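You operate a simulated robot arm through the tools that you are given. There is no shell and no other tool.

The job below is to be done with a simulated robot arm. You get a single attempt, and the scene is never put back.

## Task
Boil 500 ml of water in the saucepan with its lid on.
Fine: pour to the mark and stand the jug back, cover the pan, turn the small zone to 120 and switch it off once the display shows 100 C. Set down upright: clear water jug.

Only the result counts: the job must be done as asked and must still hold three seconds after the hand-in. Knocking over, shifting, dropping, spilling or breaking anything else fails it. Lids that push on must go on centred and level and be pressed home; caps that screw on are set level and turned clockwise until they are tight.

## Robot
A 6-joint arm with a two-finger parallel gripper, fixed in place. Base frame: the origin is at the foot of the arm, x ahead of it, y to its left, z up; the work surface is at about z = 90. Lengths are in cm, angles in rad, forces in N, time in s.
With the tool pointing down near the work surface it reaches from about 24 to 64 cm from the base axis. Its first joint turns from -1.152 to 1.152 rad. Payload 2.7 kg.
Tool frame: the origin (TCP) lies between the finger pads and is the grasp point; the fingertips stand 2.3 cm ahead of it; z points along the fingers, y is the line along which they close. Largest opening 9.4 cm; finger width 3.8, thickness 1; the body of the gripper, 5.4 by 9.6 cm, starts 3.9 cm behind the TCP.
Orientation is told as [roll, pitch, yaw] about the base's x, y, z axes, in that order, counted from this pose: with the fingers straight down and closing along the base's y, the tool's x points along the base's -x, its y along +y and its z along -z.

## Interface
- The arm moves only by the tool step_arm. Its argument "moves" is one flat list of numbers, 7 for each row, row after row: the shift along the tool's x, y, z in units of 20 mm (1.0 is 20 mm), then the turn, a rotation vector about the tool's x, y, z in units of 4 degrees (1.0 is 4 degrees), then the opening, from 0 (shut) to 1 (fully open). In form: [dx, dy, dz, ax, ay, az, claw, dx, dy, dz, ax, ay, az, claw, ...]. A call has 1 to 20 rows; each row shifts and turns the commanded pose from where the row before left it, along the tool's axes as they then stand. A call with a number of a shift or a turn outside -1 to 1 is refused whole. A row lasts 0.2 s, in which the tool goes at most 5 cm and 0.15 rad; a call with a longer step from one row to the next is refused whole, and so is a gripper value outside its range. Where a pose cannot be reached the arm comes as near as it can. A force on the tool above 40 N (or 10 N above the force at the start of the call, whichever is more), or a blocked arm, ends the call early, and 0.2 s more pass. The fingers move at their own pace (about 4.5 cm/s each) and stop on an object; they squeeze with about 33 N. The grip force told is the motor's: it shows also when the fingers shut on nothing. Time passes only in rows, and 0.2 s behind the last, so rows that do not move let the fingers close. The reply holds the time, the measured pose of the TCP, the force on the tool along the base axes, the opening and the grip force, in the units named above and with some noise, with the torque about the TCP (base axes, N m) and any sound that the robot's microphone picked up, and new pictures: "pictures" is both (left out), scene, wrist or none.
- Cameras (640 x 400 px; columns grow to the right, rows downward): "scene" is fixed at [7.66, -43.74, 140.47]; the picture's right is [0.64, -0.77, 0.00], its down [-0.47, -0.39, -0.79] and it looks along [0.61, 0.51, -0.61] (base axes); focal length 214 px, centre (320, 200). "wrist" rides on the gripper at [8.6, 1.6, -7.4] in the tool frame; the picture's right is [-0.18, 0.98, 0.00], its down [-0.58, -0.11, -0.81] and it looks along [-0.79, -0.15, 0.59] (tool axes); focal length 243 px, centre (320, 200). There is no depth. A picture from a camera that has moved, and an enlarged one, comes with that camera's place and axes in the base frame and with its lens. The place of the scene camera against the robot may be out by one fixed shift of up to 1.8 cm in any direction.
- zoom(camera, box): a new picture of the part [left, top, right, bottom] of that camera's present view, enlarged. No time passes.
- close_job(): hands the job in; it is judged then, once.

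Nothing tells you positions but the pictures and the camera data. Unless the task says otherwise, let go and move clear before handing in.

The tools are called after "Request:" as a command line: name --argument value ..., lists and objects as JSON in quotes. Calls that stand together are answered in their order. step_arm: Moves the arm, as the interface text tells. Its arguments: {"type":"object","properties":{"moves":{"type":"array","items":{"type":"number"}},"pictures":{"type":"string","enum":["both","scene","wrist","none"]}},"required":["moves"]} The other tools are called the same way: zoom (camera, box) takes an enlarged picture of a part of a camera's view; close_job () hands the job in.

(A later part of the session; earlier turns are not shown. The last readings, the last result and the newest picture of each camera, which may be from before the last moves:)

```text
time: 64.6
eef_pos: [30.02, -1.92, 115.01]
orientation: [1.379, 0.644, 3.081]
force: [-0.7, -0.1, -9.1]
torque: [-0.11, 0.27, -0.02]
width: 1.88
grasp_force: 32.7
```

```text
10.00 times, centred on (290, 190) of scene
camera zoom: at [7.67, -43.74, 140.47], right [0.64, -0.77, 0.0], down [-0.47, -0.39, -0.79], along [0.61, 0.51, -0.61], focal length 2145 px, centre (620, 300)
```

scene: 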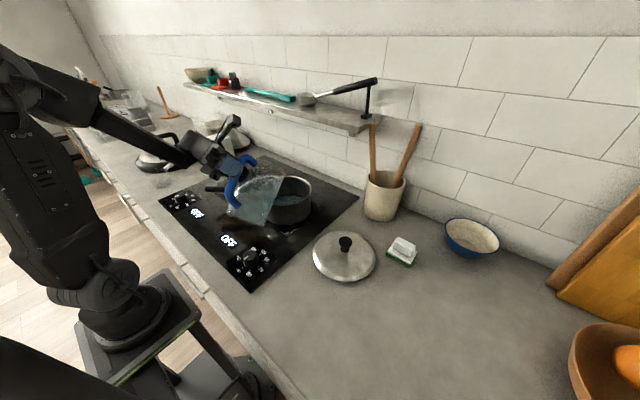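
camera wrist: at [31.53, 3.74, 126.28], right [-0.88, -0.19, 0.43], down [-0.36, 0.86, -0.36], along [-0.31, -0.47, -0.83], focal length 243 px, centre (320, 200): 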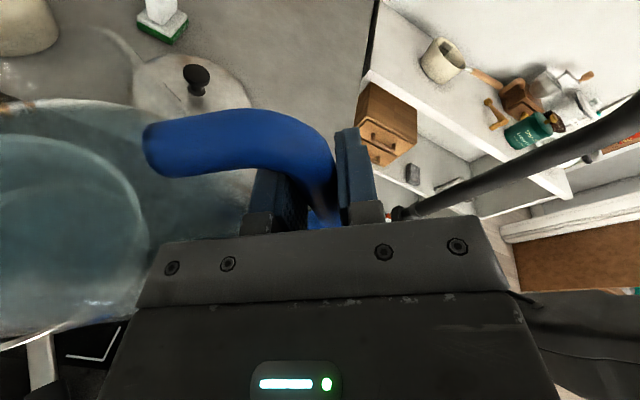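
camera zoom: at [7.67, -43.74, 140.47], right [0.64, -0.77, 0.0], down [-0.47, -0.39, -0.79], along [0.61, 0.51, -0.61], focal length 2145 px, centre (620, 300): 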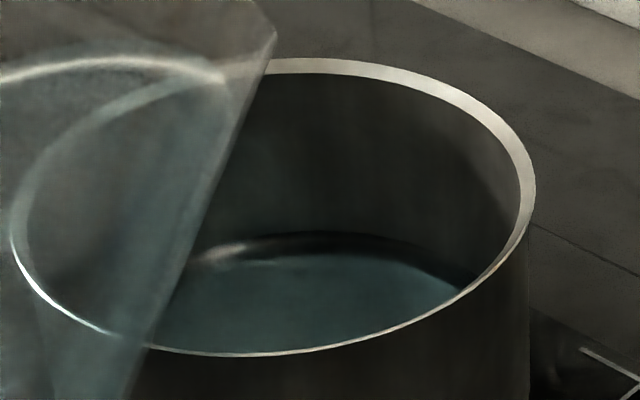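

Weight (about 235 ml) and the water line in the pan (about 230 ml) agree. I'll tilt on to 56°.

Request:
step_arm --moves '[0.133, -0.108, -0.036, -0.13, 0, -0.483, 0, 0.133, -0.108, -0.036, -0.13, 0, -0.483, 0, 0, 0, 0, 0, 0, 0, 0, 0, 0, 0, 0, 0, 0, 0, 0, 0, 0, 0, 0, 0, 0, 0, 0, 0, 0, 0, 0, 0, 0, 0, 0, 0, 0, 0, 0]' --pictures "scene"

Request:
zoom --camera "scene" --box '[262, 170, 318, 210]'

Request:
step_arm --moves '[0, 0, 0, 0, 0, 0, 0]' --pictures "none"

Request:
step_arm --moves '[0, 0, 0, 0, 0, 0, 0]' --pictures "none"

Request:
zoom --camera "scene" --box '[262, 170, 318, 210]'

```text
time: 66.2
eef_pos: [30.84, -1.87, 115.12]
orientation: [1.407, 0.577, 3.095]
force: [0.2, 0.2, -8.0]
torque: [-0.06, 0.16, 0.01]
width: 1.86
grasp_force: 32.8
```

scene: 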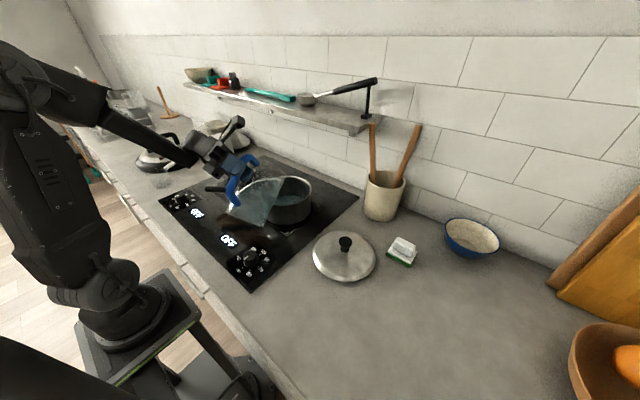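

```text
10.00 times, centred on (290, 190) of scene
camera zoom: at [7.67, -43.74, 140.47], right [0.64, -0.77, 0.0], down [-0.47, -0.39, -0.79], along [0.61, 0.51, -0.61], focal length 2145 px, centre (620, 300)
```

zoom: 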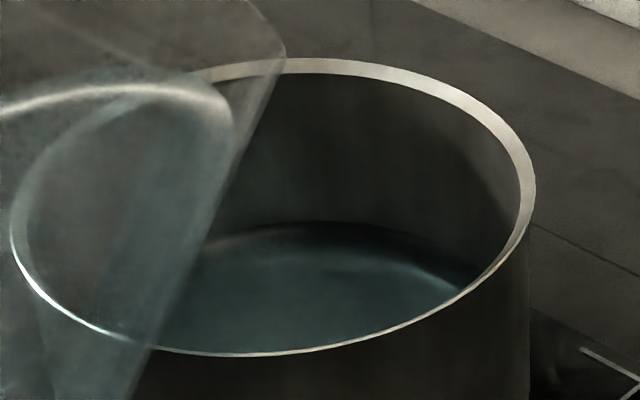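

```text
time: 66.6
eef_pos: [30.86, -1.81, 115.02]
orientation: [1.407, 0.577, 3.097]
force: [0.2, 0.4, -7.2]
torque: [-0.05, 0.17, 0.01]
width: 1.86
grasp_force: 33.4
```

```text
time: 67.0
eef_pos: [30.87, -1.75, 114.98]
orientation: [1.406, 0.578, 3.095]
force: [0.5, 0.7, -8.1]
torque: [-0.07, 0.18, 0.03]
width: 1.85
grasp_force: 32.7
```

```text
10.00 times, centred on (290, 190) of scene
camera zoom: at [7.67, -43.74, 140.47], right [0.64, -0.77, 0.0], down [-0.47, -0.39, -0.79], along [0.61, 0.51, -0.61], focal length 2145 px, centre (620, 300)
```

zoom: 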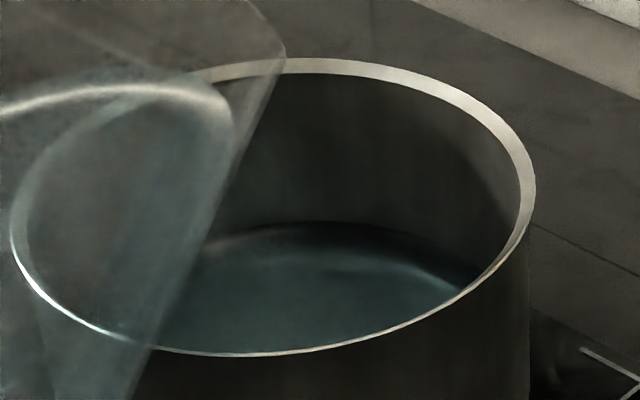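

Water line and weight both give about 340 ml. I'll tilt 3° more.

Request:
step_arm --moves '[0.12, -0.084, -0.032, -0.097, 0, -0.362, 0, 0.12, -0.084, -0.032, -0.097, 0, -0.362, 0, 0, 0, 0, 0, 0, 0, 0, 0, 0, 0, 0, 0, 0, 0, 0, 0, 0, 0, 0, 0, 0, 0, 0, 0, 0, 0, 0, 0, 0, 0, 0, 0, 0, 0, 0]' --pictures "scene"

Request:
zoom --camera "scene" --box '[262, 170, 318, 210]'

Request:
step_arm --moves '[0, 0, 0, 0, 0, 0, 0]' --pictures "none"

Request:
step_arm --moves '[0, 0, 0, 0, 0, 0, 0]' --pictures "none"

Request:
step_arm --moves '[0, 0, 0, 0, 0, 0, 0]' --pictures "none"

Request:
step_arm --moves '[0, 0, 0, 0, 0, 0, 0]' --pictures "none"

Request:
zoom --camera "scene" --box '[262, 170, 318, 210]'

```text
time: 68.6
eef_pos: [31.34, -1.67, 115.0]
orientation: [1.425, 0.53, 3.104]
force: [-1.2, -0.2, -7.0]
torque: [-0.04, 0.12, 0.0]
width: 1.86
grasp_force: 32.6
```

scene: 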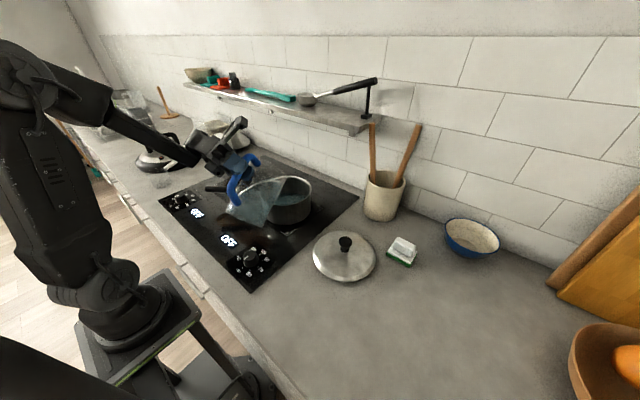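

```text
10.00 times, centred on (290, 190) of scene
camera zoom: at [7.67, -43.74, 140.47], right [0.64, -0.77, 0.0], down [-0.47, -0.39, -0.79], along [0.61, 0.51, -0.61], focal length 2145 px, centre (620, 300)
```

zoom: 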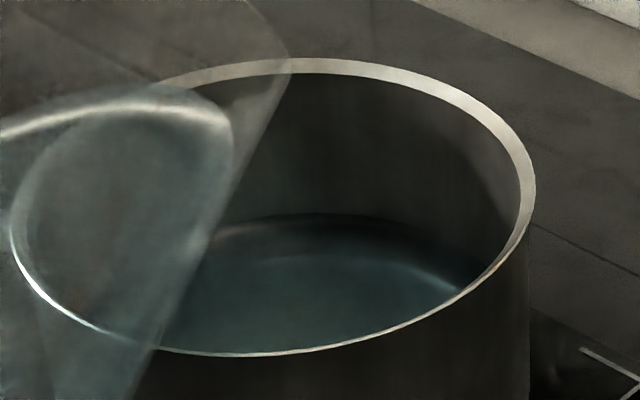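

```text
time: 69.0
eef_pos: [31.36, -1.66, 115.0]
orientation: [1.425, 0.529, 3.104]
force: [0.5, 0.4, -5.7]
torque: [-0.03, 0.15, 0.0]
width: 1.84
grasp_force: 33.3
```

```text
time: 69.4
eef_pos: [31.36, -1.61, 115.16]
orientation: [1.424, 0.529, 3.105]
force: [0.2, -1.1, -7.3]
torque: [-0.06, 0.18, 0.01]
width: 1.84
grasp_force: 33.0
```

```text
time: 69.8
eef_pos: [31.33, -1.65, 115.01]
orientation: [1.424, 0.528, 3.106]
force: [-0.4, 0.3, -7.0]
torque: [-0.03, 0.14, -0.01]
width: 1.85
grasp_force: 33.4
```

```text
time: 70.2
eef_pos: [31.53, -1.65, 115.01]
orientation: [1.426, 0.529, 3.104]
force: [0.5, 0.2, -6.9]
torque: [-0.05, 0.16, -0.02]
width: 1.84
grasp_force: 33.0
```

```text
10.00 times, centred on (290, 190) of scene
camera zoom: at [7.67, -43.74, 140.47], right [0.64, -0.77, 0.0], down [-0.47, -0.39, -0.79], along [0.61, 0.51, -0.61], focal length 2145 px, centre (620, 300)
```

zoom: 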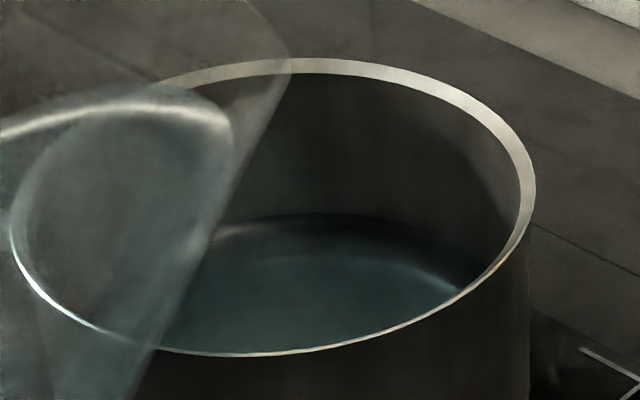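

Weight suggests about 455 ml and the water line about 400 ml. I'll take more readings to narrow this down before the last step.

Request:
step_arm --moves '[0, 0, 0, 0, 0, 0, 0]' --pictures "none"

Request:
step_arm --moves '[0, 0, 0, 0, 0, 0, 0]' --pictures "none"

Request:
step_arm --moves '[0, 0, 0, 0, 0, 0, 0]' --pictures "none"

Request:
step_arm --moves '[0, 0, 0, 0, 0, 0, 0]' --pictures "none"

Request:
step_arm --moves '[0, 0, 0, 0, 0, 0, 0]' --pictures "none"

Request:
step_arm --moves '[0, 0, 0, 0, 0, 0, 0]' --pictures "wrist"

Request:
zoom --camera "scene" --box '[270, 170, 306, 194]'

```text
time: 70.6
eef_pos: [31.31, -1.61, 114.96]
orientation: [1.423, 0.529, 3.105]
force: [-0.1, -0.4, -6.6]
torque: [-0.03, 0.17, 0.05]
width: 1.84
grasp_force: 33.5
```

```text
time: 71.0
eef_pos: [31.39, -1.7, 115.02]
orientation: [1.424, 0.529, 3.105]
force: [-0.6, -0.2, -7.4]
torque: [-0.02, 0.18, 0.0]
width: 1.85
grasp_force: 32.8
```

```text
time: 71.4
eef_pos: [31.47, -1.78, 115.08]
orientation: [1.426, 0.531, 3.104]
force: [0.3, -0.6, -7.2]
torque: [-0.05, 0.13, 0.02]
width: 1.83
grasp_force: 32.3
```

```text
time: 71.8
eef_pos: [31.32, -1.64, 115.06]
orientation: [1.424, 0.529, 3.104]
force: [-0.3, -0.2, -6.6]
torque: [-0.09, 0.12, 0.0]
width: 1.86
grasp_force: 33.1
```

```text
time: 72.2
eef_pos: [31.37, -1.63, 115.02]
orientation: [1.424, 0.53, 3.105]
force: [-0.5, -0.5, -7.1]
torque: [-0.03, 0.16, -0.01]
width: 1.85
grasp_force: 33.1
```

```text
time: 72.6
eef_pos: [31.43, -1.67, 115.04]
orientation: [1.424, 0.529, 3.106]
force: [-0.2, 0.4, -7.2]
torque: [-0.04, 0.13, 0.02]
width: 1.84
grasp_force: 33.0
camera wrist: at [37.68, 5.33, 121.68], right [-0.65, -0.12, 0.75], down [-0.48, 0.83, -0.28], along [-0.59, -0.54, -0.6], focal length 243 px, centre (320, 200)
```

wrist: 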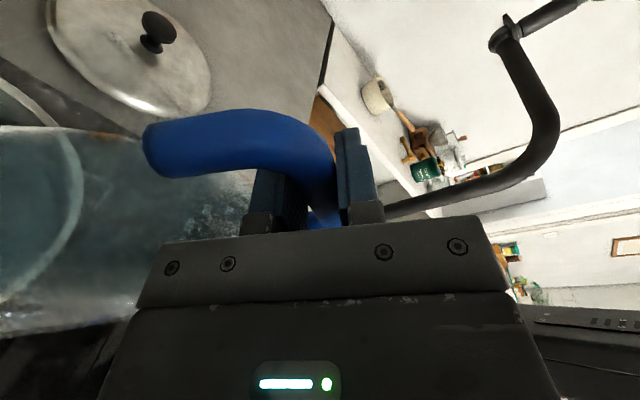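

```text
16.00 times, centred on (288, 182) of scene
camera zoom: at [7.67, -43.74, 140.47], right [0.64, -0.77, 0.0], down [-0.47, -0.39, -0.79], along [0.61, 0.51, -0.61], focal length 3432 px, centre (832, 488)
```

zoom: 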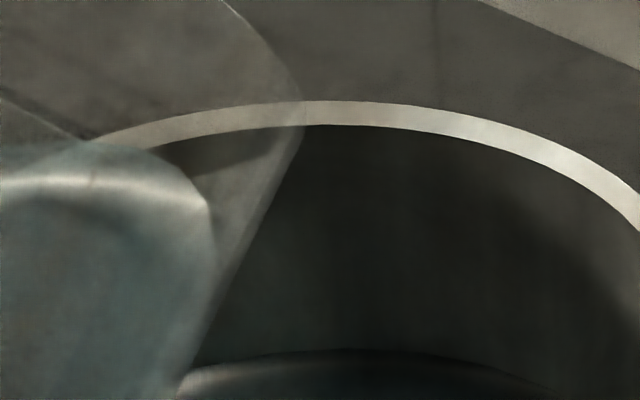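

With 11 readings the weight gives 450 ± 20 ml poured, which agrees with the jug geometry at this angle. A further 2° should bring it to about 500 ml.

Request:
step_arm --moves '[0.08, -0.05, -0.021, -0.065, 0, -0.2415, 0, 0.08, -0.05, -0.021, -0.065, 0, -0.2415, 0, 0, 0, 0, 0, 0, 0, 0, 0, 0, 0, 0, 0, 0, 0, 0, 0, 0, 0, 0, 0, 0, 0, 0, 0, 0, 0, 0, 0, 0, 0, 0, 0, 0, 0, 0]' --pictures "none"

Request:
step_arm --moves '[0, 0, 0, 0, 0, 0, 0]' --pictures "none"

Request:
step_arm --moves '[0, 0, 0, 0, 0, 0, 0]' --pictures "none"

Request:
step_arm --moves '[0, 0, 0, 0, 0, 0, 0]' --pictures "none"

Request:
step_arm --moves '[0, 0, 0, 0, 0, 0, 0]' --pictures "none"

Request:
step_arm --moves '[0, 0, 0, 0, 0, 0, 0]' --pictures "none"

Request:
step_arm --moves '[0, 0, 0, 0, 0, 0, 0]' --pictures "none"

Request:
step_arm --moves '[0, 0, 0, 0, 0, 0, 0]' --pictures "scene"

Request:
zoom --camera "scene" --box '[262, 170, 318, 210]'

Request:
zoom --camera "scene" --box '[270, 170, 306, 194]'

```text
time: 74.2
eef_pos: [31.68, -1.58, 114.86]
orientation: [1.437, 0.494, 3.111]
force: [-0.2, 0.8, -7.5]
torque: [-0.02, 0.09, -0.02]
width: 1.88
grasp_force: 33.2
```

```text
time: 74.6
eef_pos: [31.68, -1.45, 114.98]
orientation: [1.438, 0.494, 3.112]
force: [0.8, 0.2, -6.0]
torque: [-0.05, 0.1, 0.0]
width: 1.85
grasp_force: 32.7
```

```text
time: 75.0
eef_pos: [31.67, -1.45, 114.95]
orientation: [1.437, 0.495, 3.111]
force: [0.9, 0.1, -6.8]
torque: [-0.04, 0.1, 0.03]
width: 1.87
grasp_force: 33.6
```

```text
time: 75.4
eef_pos: [31.67, -1.47, 115.1]
orientation: [1.437, 0.495, 3.112]
force: [-1.1, 0.0, -6.6]
torque: [-0.02, 0.09, -0.01]
width: 1.86
grasp_force: 33.3
```

```text
time: 75.8
eef_pos: [31.55, -1.62, 115.01]
orientation: [1.437, 0.493, 3.112]
force: [0.5, -0.5, -6.3]
torque: [-0.07, 0.1, -0.01]
width: 1.85
grasp_force: 32.5
```

```text
time: 76.2
eef_pos: [31.86, -1.58, 115.05]
orientation: [1.439, 0.493, 3.11]
force: [-0.1, 0.3, -5.5]
torque: [-0.06, 0.1, 0.0]
width: 1.86
grasp_force: 32.9
```

```text
time: 76.6
eef_pos: [31.78, -1.5, 114.99]
orientation: [1.435, 0.493, 3.113]
force: [0.6, -0.3, -6.4]
torque: [-0.04, 0.08, 0.01]
width: 1.85
grasp_force: 32.9
```

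```text
time: 77.0
eef_pos: [31.58, -1.52, 114.91]
orientation: [1.436, 0.493, 3.112]
force: [-0.4, -0.1, -6.3]
torque: [-0.03, 0.11, 0.0]
width: 1.87
grasp_force: 33.3
```

scene: 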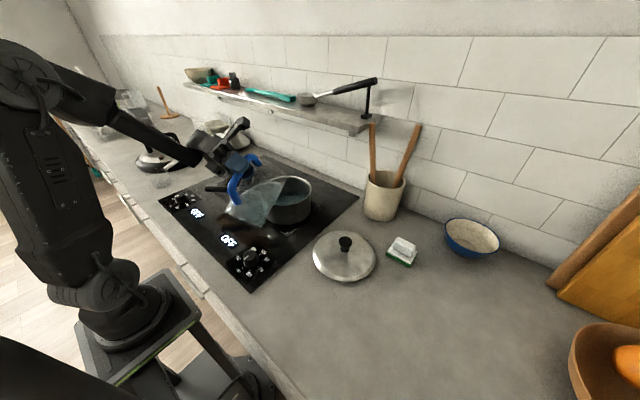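

```text
10.00 times, centred on (290, 190) of scene
camera zoom: at [7.67, -43.74, 140.47], right [0.64, -0.77, 0.0], down [-0.47, -0.39, -0.79], along [0.61, 0.51, -0.61], focal length 2145 px, centre (620, 300)
```

zoom: 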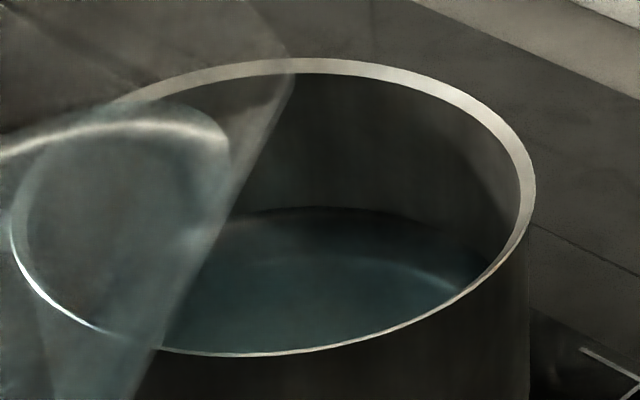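

```text
16.00 times, centred on (288, 182) of scene
camera zoom: at [7.67, -43.74, 140.47], right [0.64, -0.77, 0.0], down [-0.47, -0.39, -0.79], along [0.61, 0.51, -0.61], focal length 3432 px, centre (832, 488)
```

zoom: 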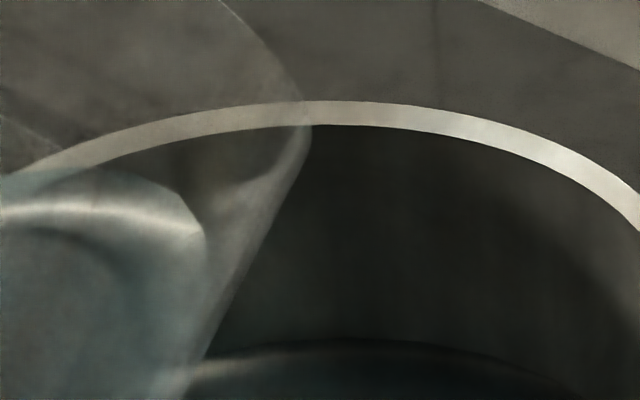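

Weight now gives 498 ml and the water line about 460 ml. I'll add half a degree more to sit at the middle of the two, then right the jug.

Request:
step_arm --moves '[0.02, -0.012, -0.005, -0.032, 0, -0.121, 0, 0, 0, 0, 0, 0, 0, 0, 0, 0, 0, 0, 0, 0, 0, 0, 0, 0, 0, 0, 0, 0, 0, 0, 0, 0, 0, 0, 0, 0, 0, 0, 0, 0, 0, 0]' --pictures "none"

Request:
zoom --camera "scene" --box '[262, 170, 318, 210]'

```text
time: 78.4
eef_pos: [31.79, -1.51, 114.93]
orientation: [1.438, 0.486, 3.113]
force: [0.0, -1.0, -6.3]
torque: [-0.02, 0.12, 0.01]
width: 1.84
grasp_force: 33.0
```

```text
10.00 times, centred on (290, 190) of scene
camera zoom: at [7.67, -43.74, 140.47], right [0.64, -0.77, 0.0], down [-0.47, -0.39, -0.79], along [0.61, 0.51, -0.61], focal length 2145 px, centre (620, 300)
```

zoom: 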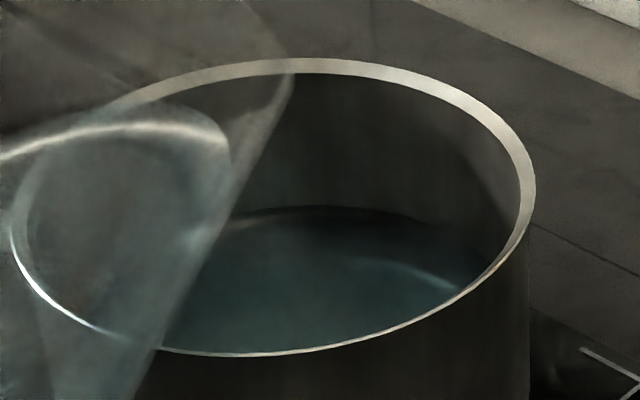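

Water level is where I want it. Next I'll tilt the jug back, rise clear of the pan rim, and bring it fully upright.

Request:
step_arm --moves '[0, 0, 0, 0.259, 0, 0.966, 0, 0, 0, 0, 0.259, 0, 0.966, 0, 0.431, 0.603, -0.1156, 0, 0, 0, 0, 0.431, 0.603, -0.1156, 0, 0, 0, 0, 0.431, 0.603, -0.1156, 0, 0, 0, 0, 0.431, 0.603, -0.1156, 0, 0, 0, 0]' --pictures "scene"

Request:
step_arm --moves '[0, 0, 0, 0.259, 0, 0.966, 0, 0, 0, 0, 0.259, 0, 0.966, 0, 0, 0, 0, 0.259, 0, 0.966, 0, 0, 0, 0, 0.259, 0, 0.966, 0, 0, 0, 0, 0.259, 0, 0.966, 0, 0, 0, 0, 0.259, 0, 0.966, 0, 0, 0, 0, 0.259, 0, 0.966, 0, 0, 0, 0, 0.259, 0, 0.966, 0, 0, 0, 0, 0.259, 0, 0.966, 0, 0, 0, 0, 0.259, 0, 0.966, 0, 0, 0, 0, 0.259, 0, 0.966, 0, 0, 0, 0, 0.259, 0, 0.966, 0, 0, 0, 0, 0.259, 0, 0.966, 0, 0, 0, 0, 0.097, 0, 0.362, 0]'

```text
time: 79.8
eef_pos: [31.66, -1.5, 120.93]
orientation: [1.39, 0.621, 3.089]
force: [-0.6, -0.2, -6.5]
torque: [0.0, 0.19, -0.02]
width: 1.85
grasp_force: 32.9
```

scene: 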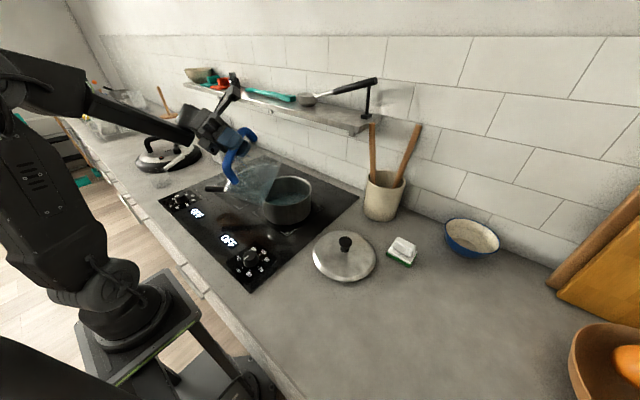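

```text
time: 82.8
eef_pos: [31.67, -1.59, 121.07]
orientation: [-0.02, 1.317, 1.817]
force: [0.5, -0.2, -6.3]
torque: [-0.12, 0.53, 0.01]
width: 1.86
grasp_force: 32.9
camera wrist: at [28.73, 2.99, 131.22], right [-0.96, -0.21, -0.18], down [-0.14, 0.92, -0.36], along [0.25, -0.32, -0.91], focal length 243 px, centre (320, 200)
```

scene: 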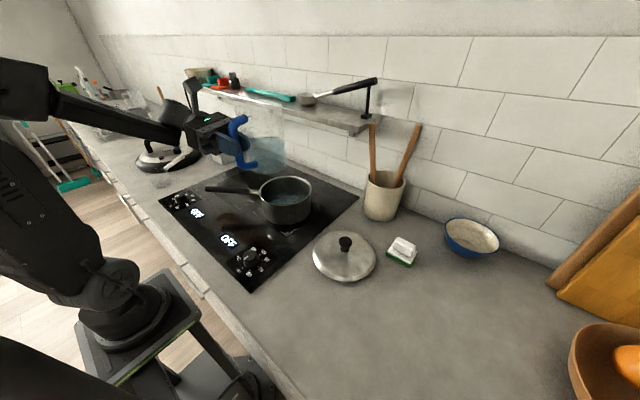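
wrist: 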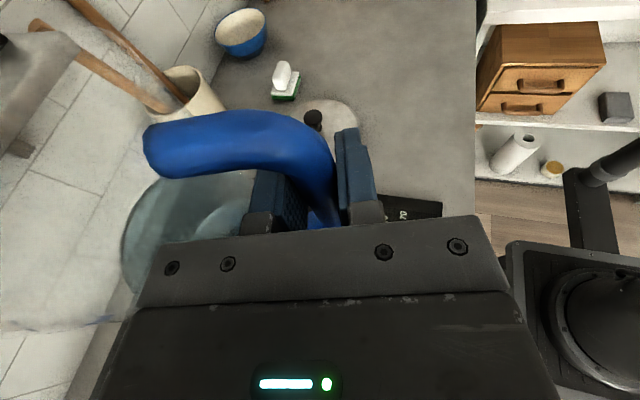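

Request:
zoom --camera "scene" --box '[258, 166, 318, 210]'

Request:
zoom --camera "scene" --box '[180, 80, 340, 240]'

```text
9.09 times, centred on (288, 188) of scene
camera zoom: at [7.67, -43.74, 140.47], right [0.64, -0.77, 0.0], down [-0.47, -0.39, -0.79], along [0.61, 0.51, -0.61], focal length 1950 px, centre (611, 309)
```

zoom: 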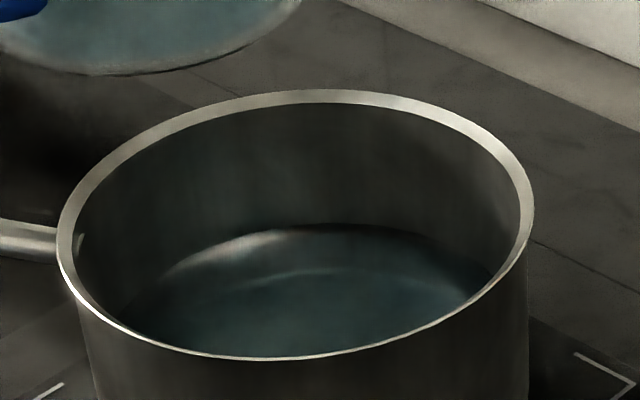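

```text
2.50 times, centred on (260, 160) of scene
camera zoom: at [7.67, -43.74, 140.47], right [0.64, -0.77, 0.0], down [-0.47, -0.39, -0.79], along [0.61, 0.51, -0.61], focal length 536 px, centre (470, 300)
```

zoom: 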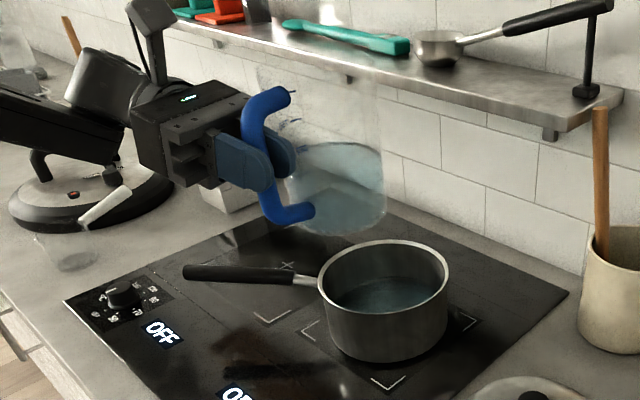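

The pan shows an even pool and the jug is upright with about 500 ml left. I'll bring the jug back to its place by a route that stays clear of the reach limits, first turning to face -y while rising.

Request:
step_arm --moves '[0.719, 0.34, 0.325, -0.924, 0, 0.2476, 0, 0.719, 0.34, 0.325, -0.924, 0, 0.2476, 0, 0.719, 0.34, 0.325, -0.924, 0, 0.2476, 0, 0.719, 0.34, 0.325, -0.924, 0, 0.2476, 0]' --pictures "none"

Request:
step_arm --moves '[0.25, 0.231, 0.936, 0, 0, 0, 0, 0.25, 0.231, 0.936, 0, 0, 0, 0, 0.25, 0.231, 0.936, 0, 0, 0, 0, 0.25, 0.231, 0.936, 0, 0, 0, 0]' --pictures "none"

```text
time: 83.8
eef_pos: [29.5, -5.82, 125.92]
orientation: [-0.027, 1.314, 1.541]
force: [0.2, -0.2, -6.4]
torque: [-0.02, 0.5, 0.04]
width: 1.83
grasp_force: 33.0
```

```text
time: 84.8
eef_pos: [27.75, -13.65, 125.96]
orientation: [-0.02, 1.316, 1.547]
force: [0.5, -1.0, -5.8]
torque: [0.0, 0.56, -0.01]
width: 1.85
grasp_force: 32.8
```

Request:
step_arm --moves '[0.25, 0.231, 0.936, 0, 0, 0, 0, 0.25, 0.231, 0.936, 0, 0, 0, 0, 0.25, 0.231, 0.936, 0, 0, 0, 0, 0.25, 0.231, 0.936, 0, 0, 0, 0]' --pictures "none"

Request:
step_arm --moves '[0.024, 0.214, 0.918, 0, 0, 0, 0, 0.024, 0.214, 0.918, 0, 0, 0, 0, 0.024, 0.214, 0.918, 0, 0, 0, 0]' --pictures "none"

```text
time: 85.8
eef_pos: [25.88, -21.36, 125.88]
orientation: [-0.023, 1.317, 1.546]
force: [-0.4, 0.3, -6.6]
torque: [0.0, 0.54, 0.02]
width: 1.86
grasp_force: 33.0
```

```text
time: 86.6
eef_pos: [24.67, -26.73, 124.74]
orientation: [-0.023, 1.315, 1.545]
force: [-0.1, -0.1, -5.9]
torque: [-0.03, 0.55, 0.01]
width: 1.83
grasp_force: 33.1
```

Request:
step_arm --moves '[0.024, 0.214, 0.918, 0, 0, 0, 0, 0.024, 0.214, 0.918, 0, 0, 0, 0, 0.024, 0.214, 0.918, 0, 0, 0, 0, 0.024, 0.214, 0.918, 0, 0, 0, 0]' --pictures "none"

Request:
step_arm --moves '[-0.041, 0.3, 0.813, 0, 0, 0, 0, -0.041, 0.3, 0.813, 0, 0, 0, 0, -0.041, 0.3, 0.813, 0, 0, 0, 0, -0.041, 0.3, 0.813, 0, 0, 0, 0, -0.041, 0.3, 0.813, 0, 0, 0, 0, -0.041, 0.3, 0.813, 0, 0, 0, 0]'

```text
time: 87.6
eef_pos: [22.85, -33.88, 123.08]
orientation: [-0.024, 1.314, 1.545]
force: [0.4, -0.3, -5.8]
torque: [-0.01, 0.52, 0.0]
width: 1.86
grasp_force: 32.7
```

```text
time: 89.0
eef_pos: [19.36, -43.31, 120.08]
orientation: [-0.026, 1.315, 1.544]
force: [0.9, 0.0, -6.2]
torque: [0.0, 0.58, -0.01]
width: 1.86
grasp_force: 32.6
camera wrist: at [17.48, -38.17, 130.36], right [-0.98, 0.05, -0.18], down [0.11, 0.93, -0.36], along [0.15, -0.37, -0.92], focal length 243 px, centre (320, 200)
```

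scene: 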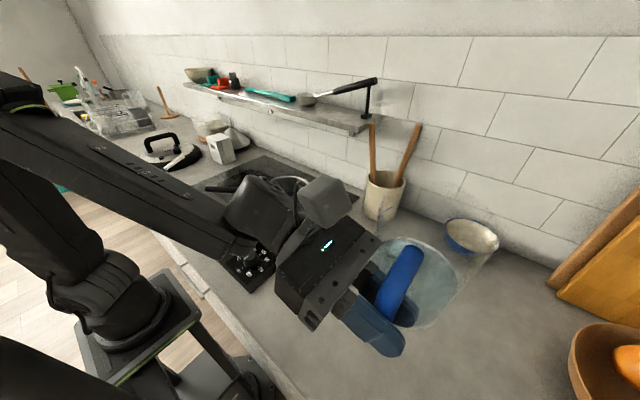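
wrist: 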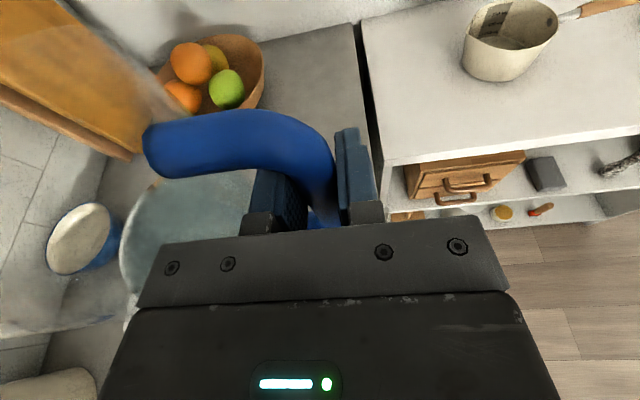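

Back above the jug's original place and level. I'll trim the remaining 0.4° tilt and lower it, quickly at first and then gently.

Request:
step_arm --moves '[-0.483, 0, 0.13, 0, -0.11, -0.098, 0, -0.773, 0, 0.207, 0, 0, 0, 0, -0.773, 0, 0.207, 0, 0, 0, 0, -0.773, 0, 0.207, 0, 0, 0, 0, -0.773, 0, 0.207, 0, 0, 0, 0, -0.773, 0, 0.207, 0, 0, 0, 0, -0.773, 0, 0.207, 0, 0, 0, 0, -0.773, 0, 0.207, 0, 0, 0, 0, -0.773, 0, 0.207, 0, 0, 0, 0, -0.773, 0, 0.207, 0, 0, 0, 0, -0.773, 0, 0.207, 0, 0, 0, 0, -0.483, 0, 0.13, 0, 0, 0, 0]'

Request:
zoom --camera "scene" --box '[260, 250, 440, 400]'

```text
time: 91.6
eef_pos: [19.28, -43.19, 102.14]
orientation: [0.001, 1.307, 1.569]
force: [0.4, -0.6, -5.9]
torque: [0.0, 0.53, -0.02]
width: 1.86
grasp_force: 32.5
camera wrist: at [17.58, -38.15, 112.35], right [-0.98, 0.05, -0.18], down [0.11, 0.93, -0.35], along [0.15, -0.37, -0.92], focal length 243 px, centre (320, 200)
```

scene: 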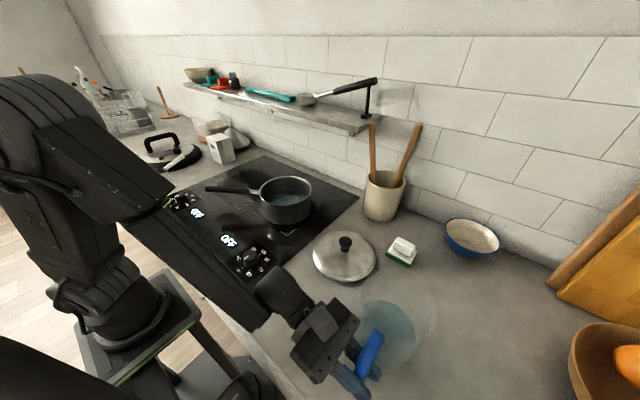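
wrist: 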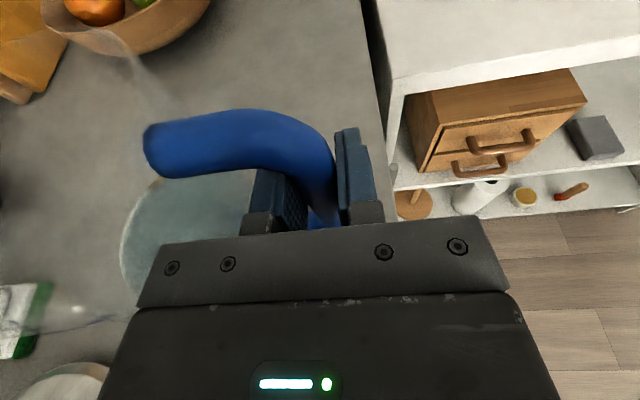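

```text
2.67 times, centred on (350, 325) of scene
camera zoom: at [7.67, -43.75, 140.47], right [0.64, -0.77, 0.0], down [-0.47, -0.39, -0.79], along [0.61, 0.51, -0.61], focal length 572 px, centre (240, -133)
```

zoom: 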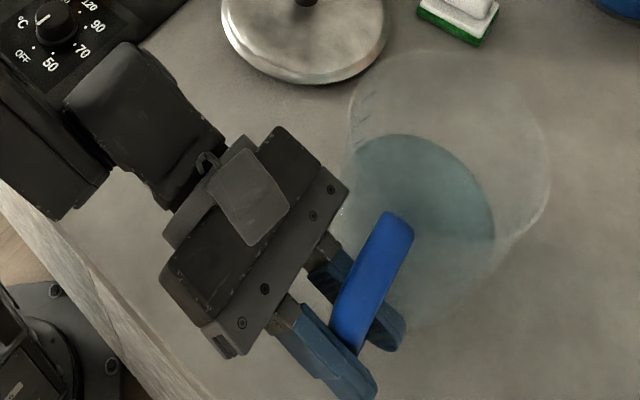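

Request:
step_arm --moves '[-0.193, 0, 0.052, 0, 0, 0, 0, -0.193, 0, 0.052, 0, 0, 0, 0, -0.193, 0, 0.052, 0, 0, 0, 0, -0.193, 0, 0.052, 0, 0, 0, 0, -0.0725, 0, 0.019, 0, 0, 0, 0]' --pictures "none"

Request:
step_arm --moves '[-0.048, 0, 0.013, 0, 0, 0, 0, -0.048, 0, 0.013, 0, 0, 0, 0]' --pictures "none"

```text
time: 92.8
eef_pos: [19.23, -43.07, 100.3]
orientation: [0.001, 1.307, 1.569]
force: [-0.6, -0.3, -6.2]
torque: [-0.01, 0.52, 0.0]
width: 1.86
grasp_force: 33.0
```

```text
time: 93.4
eef_pos: [19.28, -43.13, 100.27]
orientation: [-0.009, 1.312, 1.559]
force: [-1.5, 0.7, 5.5]
torque: [0.64, -0.17, 0.13]
width: 1.87
grasp_force: 33.3
```

Contact felt: the jug is standing on the counter. I'll relieve the downward push slightly and then open to the same width I entered with.

Request:
step_arm --moves '[0.036, 0, -0.01, 0, 0, 0, 0, 0, 0, 0, 0, 0, 0, 0]' --pictures "none"

Request:
step_arm --moves '[0, 0, 0, 0, 0, 0, 0.1, 0, 0, 0, 0, 0, 0, 0.2, 0, 0, 0, 0, 0, 0, 0.25, 0, 0, 0, 0, 0, 0, 0.3, 0, 0, 0, 0, 0, 0, 0.35, 0, 0, 0, 0, 0, 0, 0.38, 0, 0, 0, 0, 0, 0, 0.38]' --pictures "wrist"

Request:
zoom --camera "wrist" --box '[120, 80, 420, 240]'

```text
time: 94.0
eef_pos: [19.31, -43.21, 100.26]
orientation: [-0.003, 1.311, 1.566]
force: [-1.9, -3.3, 4.7]
torque: [0.1, -0.11, -0.17]
width: 1.85
grasp_force: 33.0
```

```text
time: 95.6
eef_pos: [19.23, -43.25, 100.17]
orientation: [0.001, 1.307, 1.568]
force: [0.0, 0.0, -0.4]
torque: [0.0, -0.04, 0.0]
width: 3.54
grasp_force: 0.0
camera wrist: at [17.63, -38.13, 110.45], right [-0.98, 0.05, -0.18], down [0.11, 0.93, -0.35], along [0.15, -0.37, -0.92], focal length 243 px, centre (320, 200)
```

wrist: 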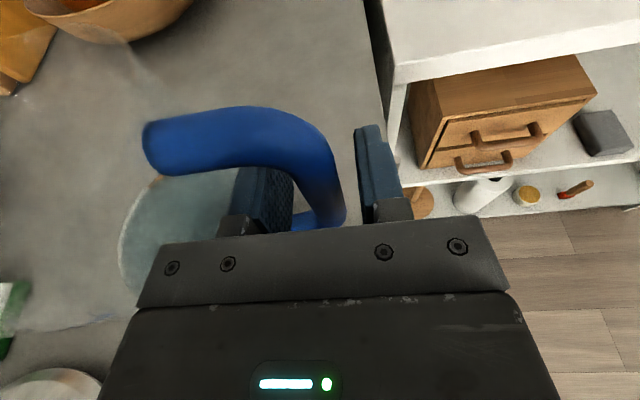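

```text
2.13 times, centred on (270, 160) of wrist
camera zoom: at [17.63, -38.13, 110.45], right [-0.98, 0.05, -0.18], down [0.11, 0.93, -0.35], along [0.15, -0.37, -0.92], focal length 518 px, centre (427, 285)
```

zoom: 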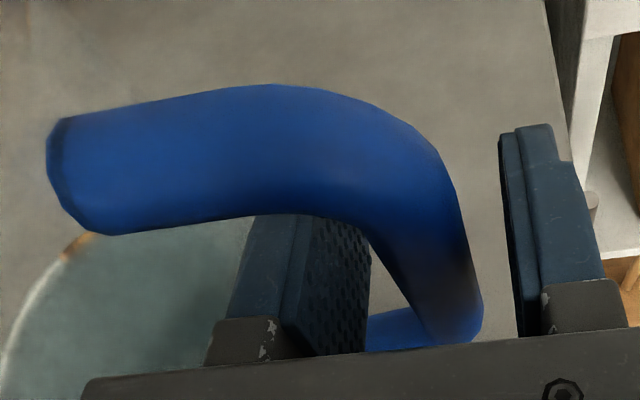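

The jug has settled and the fingers are clear of the handle on both sides. I'll withdraw straight back along the tool axis, then rise.

Request:
step_arm --moves '[0, 0, -0.6, 0, 0, 0, 0.38, 0, 0, -0.8, 0, 0, 0, 0.38, 0, 0, -0.9, 0, 0, 0, 0.38, 0, 0, -0.9, 0, 0, 0, 0.38]'

Request:
zoom --camera "scene" --box '[260, 250, 440, 400]'

```text
time: 96.6
eef_pos: [19.34, -36.84, 101.72]
orientation: [-0.001, 1.307, 1.567]
force: [-0.2, 0.5, 0.3]
torque: [0.0, -0.01, -0.01]
width: 3.57
grasp_force: 0.1
camera wrist: at [17.63, -31.91, 112.13], right [-0.98, 0.05, -0.18], down [0.11, 0.93, -0.35], along [0.15, -0.37, -0.92], focal length 243 px, centre (320, 200)
```

scene: 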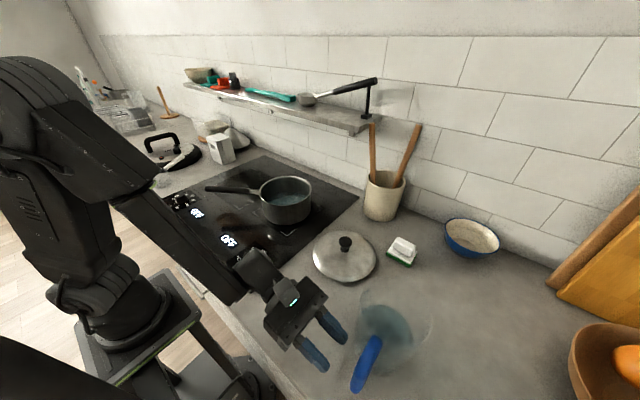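
wrist: 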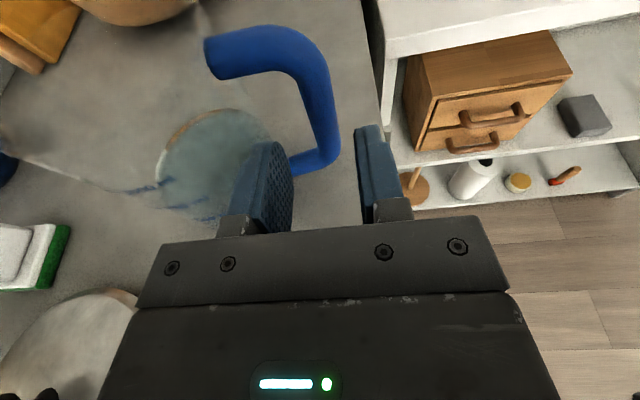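

```text
2.67 times, centred on (350, 325) of scene
camera zoom: at [7.66, -43.74, 140.47], right [0.64, -0.77, 0.0], down [-0.47, -0.39, -0.79], along [0.61, 0.51, -0.61], focal length 572 px, centre (240, -133)
```

zoom: 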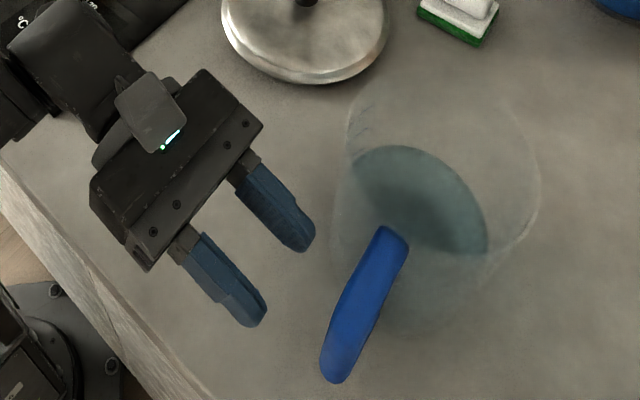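

Request:
zoom --camera "wrist" --box '[120, 80, 280, 230]'

```text
2.67 times, centred on (200, 155) of wrist
camera zoom: at [17.63, -31.91, 112.13], right [-0.98, 0.05, -0.18], down [0.11, 0.93, -0.35], along [0.15, -0.37, -0.92], focal length 647 px, centre (640, 320)
```

zoom: 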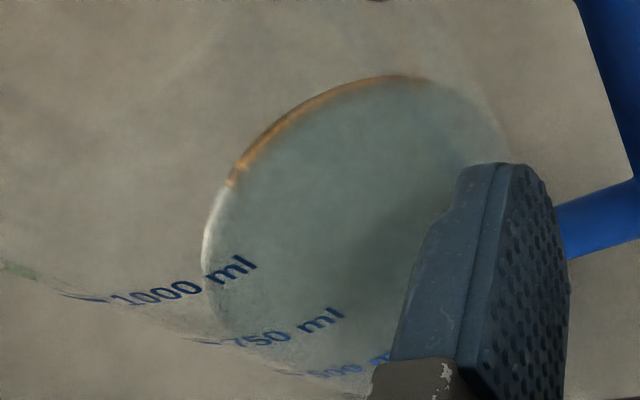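

The jug stands upright where it was, holding about half. I'll rise clear and check the jug's level against its marks from there.

Request:
step_arm --moves '[0.67, -0.333, -0.547, 0, 0, 0, 0.38, 0.67, -0.333, -0.547, 0, 0, 0, 0.38, 0.67, -0.333, -0.547, 0, 0, 0, 0.38, 0.67, -0.333, -0.547, 0, 0, 0, 0.38, 0.89, -0.0625, -0.304, 0, 0, 0, 0.38, 0.89, -0.0625, -0.304, 0, 0, 0, 0.38, 0.89, -0.0625, -0.304, 0, 0, 0, 0.38, 0.89, -0.0625, -0.304, 0, 0, 0, 0.38, 0.89, -0.0625, -0.304, 0, 0, 0, 0.38, 0.89, -0.0625, -0.304, 0, 0, 0, 0.38, 0.89, -0.0625, -0.304, 0, 0, 0, 0.38, 0.89, -0.0625, -0.304, 0, 0, 0, 0.38]'

Request:
zoom --camera "wrist" --box '[180, 60, 360, 200]'

```text
time: 99.2
eef_pos: [22.92, -33.12, 123.12]
orientation: [0.003, 1.308, 1.573]
force: [-0.1, 0.0, 0.1]
torque: [0.0, 0.02, 0.0]
width: 3.56
grasp_force: 0.2
camera wrist: at [21.31, -28.06, 133.38], right [-0.98, 0.05, -0.18], down [0.11, 0.93, -0.35], along [0.15, -0.36, -0.92], focal length 243 px, centre (320, 200)
```

scene: 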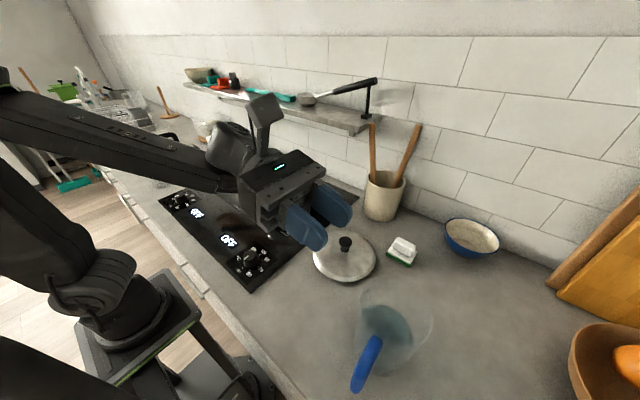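
wrist: 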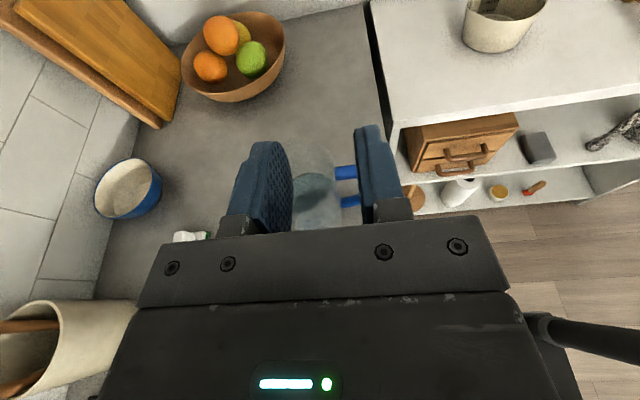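

```text
2.86 times, centred on (270, 130) of wrist
camera zoom: at [21.31, -28.06, 133.38], right [-0.98, 0.05, -0.18], down [0.11, 0.93, -0.35], along [0.15, -0.36, -0.92], focal length 693 px, centre (463, 400)
```

zoom: 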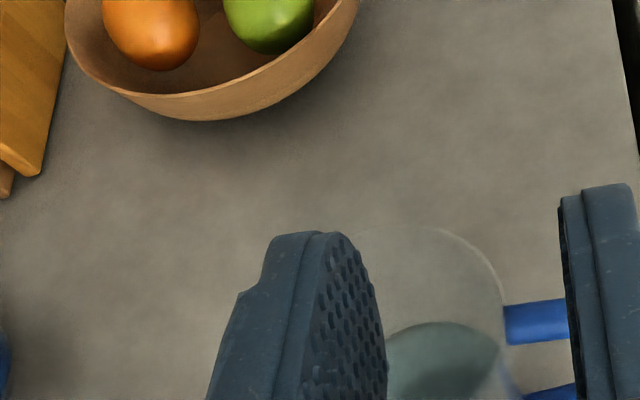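

Request:
step_arm --moves '[0.09, -0.194, -0.872, 0, 0, 0, 0.6, 0.09, -0.194, -0.872, 0, 0, 0, 0.8, 0.09, -0.194, -0.872, 0, 0, 0, 1, 0.09, -0.194, -0.872, 0, 0, 0, 1, 0.09, -0.194, -0.872, 0, 0, 0, 1, 0.09, -0.194, -0.872, 0, 0, 0, 1, 0.09, -0.194, -0.872, 0, 0, 0, 1, 0.09, -0.194, -0.872, 0, 0, 0, 1]' --pictures "wrist"

Request:
zoom --camera "wrist" --box '[240, 70, 380, 180]'

```text
time: 101.0
eef_pos: [25.9, -20.04, 128.19]
orientation: [-0.002, 1.308, 1.569]
force: [-0.1, -0.2, -0.3]
torque: [-0.01, -0.01, 0.02]
width: 9.38
grasp_force: 0.1
camera wrist: at [24.42, -14.97, 138.48], right [-0.98, 0.05, -0.18], down [0.11, 0.93, -0.35], along [0.15, -0.37, -0.92], focal length 243 px, centre (320, 200)
```

wrist: 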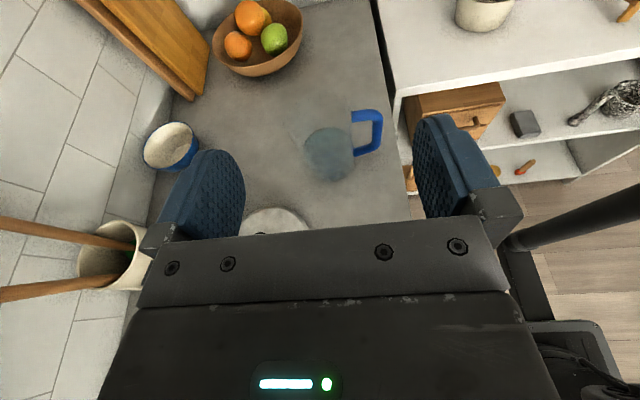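

```text
3.64 times, centred on (310, 125) of wrist
camera zoom: at [24.42, -14.97, 138.48], right [-0.98, 0.05, -0.18], down [0.11, 0.93, -0.35], along [0.15, -0.37, -0.92], focal length 882 px, centre (356, 473)
```

zoom: 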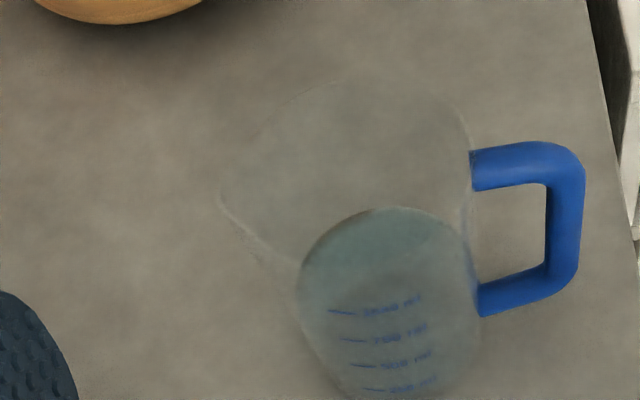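

The jug's water now reads at its 500 mark (it started at about 1000), matching the weighing. I'll turn the tool back to pointing straight down and look into the pan.

Request:
step_arm --moves '[0, 0, 0, 0, -1, 0, 1, 0, 0, 0, 0, -1, 0, 1, 0, 0, 0, 0, -1, 0, 1, 0, 0, 0, 0, -1, 0, 1, 0, 0, 0, 0, -1, 0, 1, 0, 0, 0, 0, -1, 0, 1, 0, 0, 0, 0, -1, 0, 1, 0, 0, 0, 0, -1, 0, 1, 0, 0, 0, 0, -1, 0, 1, 0, 0, 0, 0, -1, 0, 1, 0, 0, 0, 0, -1, 0, 1, 0, 0, 0, 0, -1, 0, 1, 0, 0, 0, 0, -1, 0, 1, 0, 0, 0, 0, -1, 0, 1, 0, 0, 0, 0, -1, 0, 1, 0, 0, 0, 0, -1, 0, 1, 0, 0, 0, 0, -1, 0, 1, 0, 0, 0, 0, -1, 0, 1, 0, 0, 0, 0, -0.75, 0, 1]' --pictures "none"

Request:
step_arm --moves '[0, 0, 0, 0, 0, 1, 1, 0, 0, 0, 0, 0, 1, 1, 0, 0, 0, 0, 0, 1, 1, 0, 0, 0, 0, 0, 1, 1, 0, 0, 0, 0, 0, 1, 1, 0, 0, 0, 0, 0, 1, 1, 0, 0, 0, 0, 0, 1, 1, 0, 0, 0, 0, 0, 1, 1, 0, 0, 0, 0, 0, 1, 1, 0, 0, 0, 0, 0, 1, 1, 0, 0, 0, 0, 0, 1, 1, 0, 0, 0, 0, 0, 1, 1, 0, 0, 0, 0, 0, 1, 1, 0, 0, 0, 0, 0, 1, 1, 0, 0, 0, 0, 0, 1, 1, 0, 0, 0, 0, 0, 1, 1, 0, 0, 0, 0, 0, 1, 1, 0, 0, 0, 0, 0, 1, 1, 0, 0, 0, 0, 0, 1, 1, 0, 0, 0, 0, 0, 1, 1]' --pictures "none"

```text
time: 105.0
eef_pos: [26.02, -20.03, 128.13]
orientation: [-0.001, -0.003, 1.569]
force: [-0.4, 2.0, 0.5]
torque: [0.02, 0.0, 0.03]
width: 9.39
grasp_force: 0.0
```

```text
time: 109.2
eef_pos: [26.1, -20.12, 128.19]
orientation: [0.001, 0.0, 0.171]
force: [0.0, -0.9, 0.0]
torque: [-0.01, 0.01, 0.02]
width: 9.4
grasp_force: 0.0
```

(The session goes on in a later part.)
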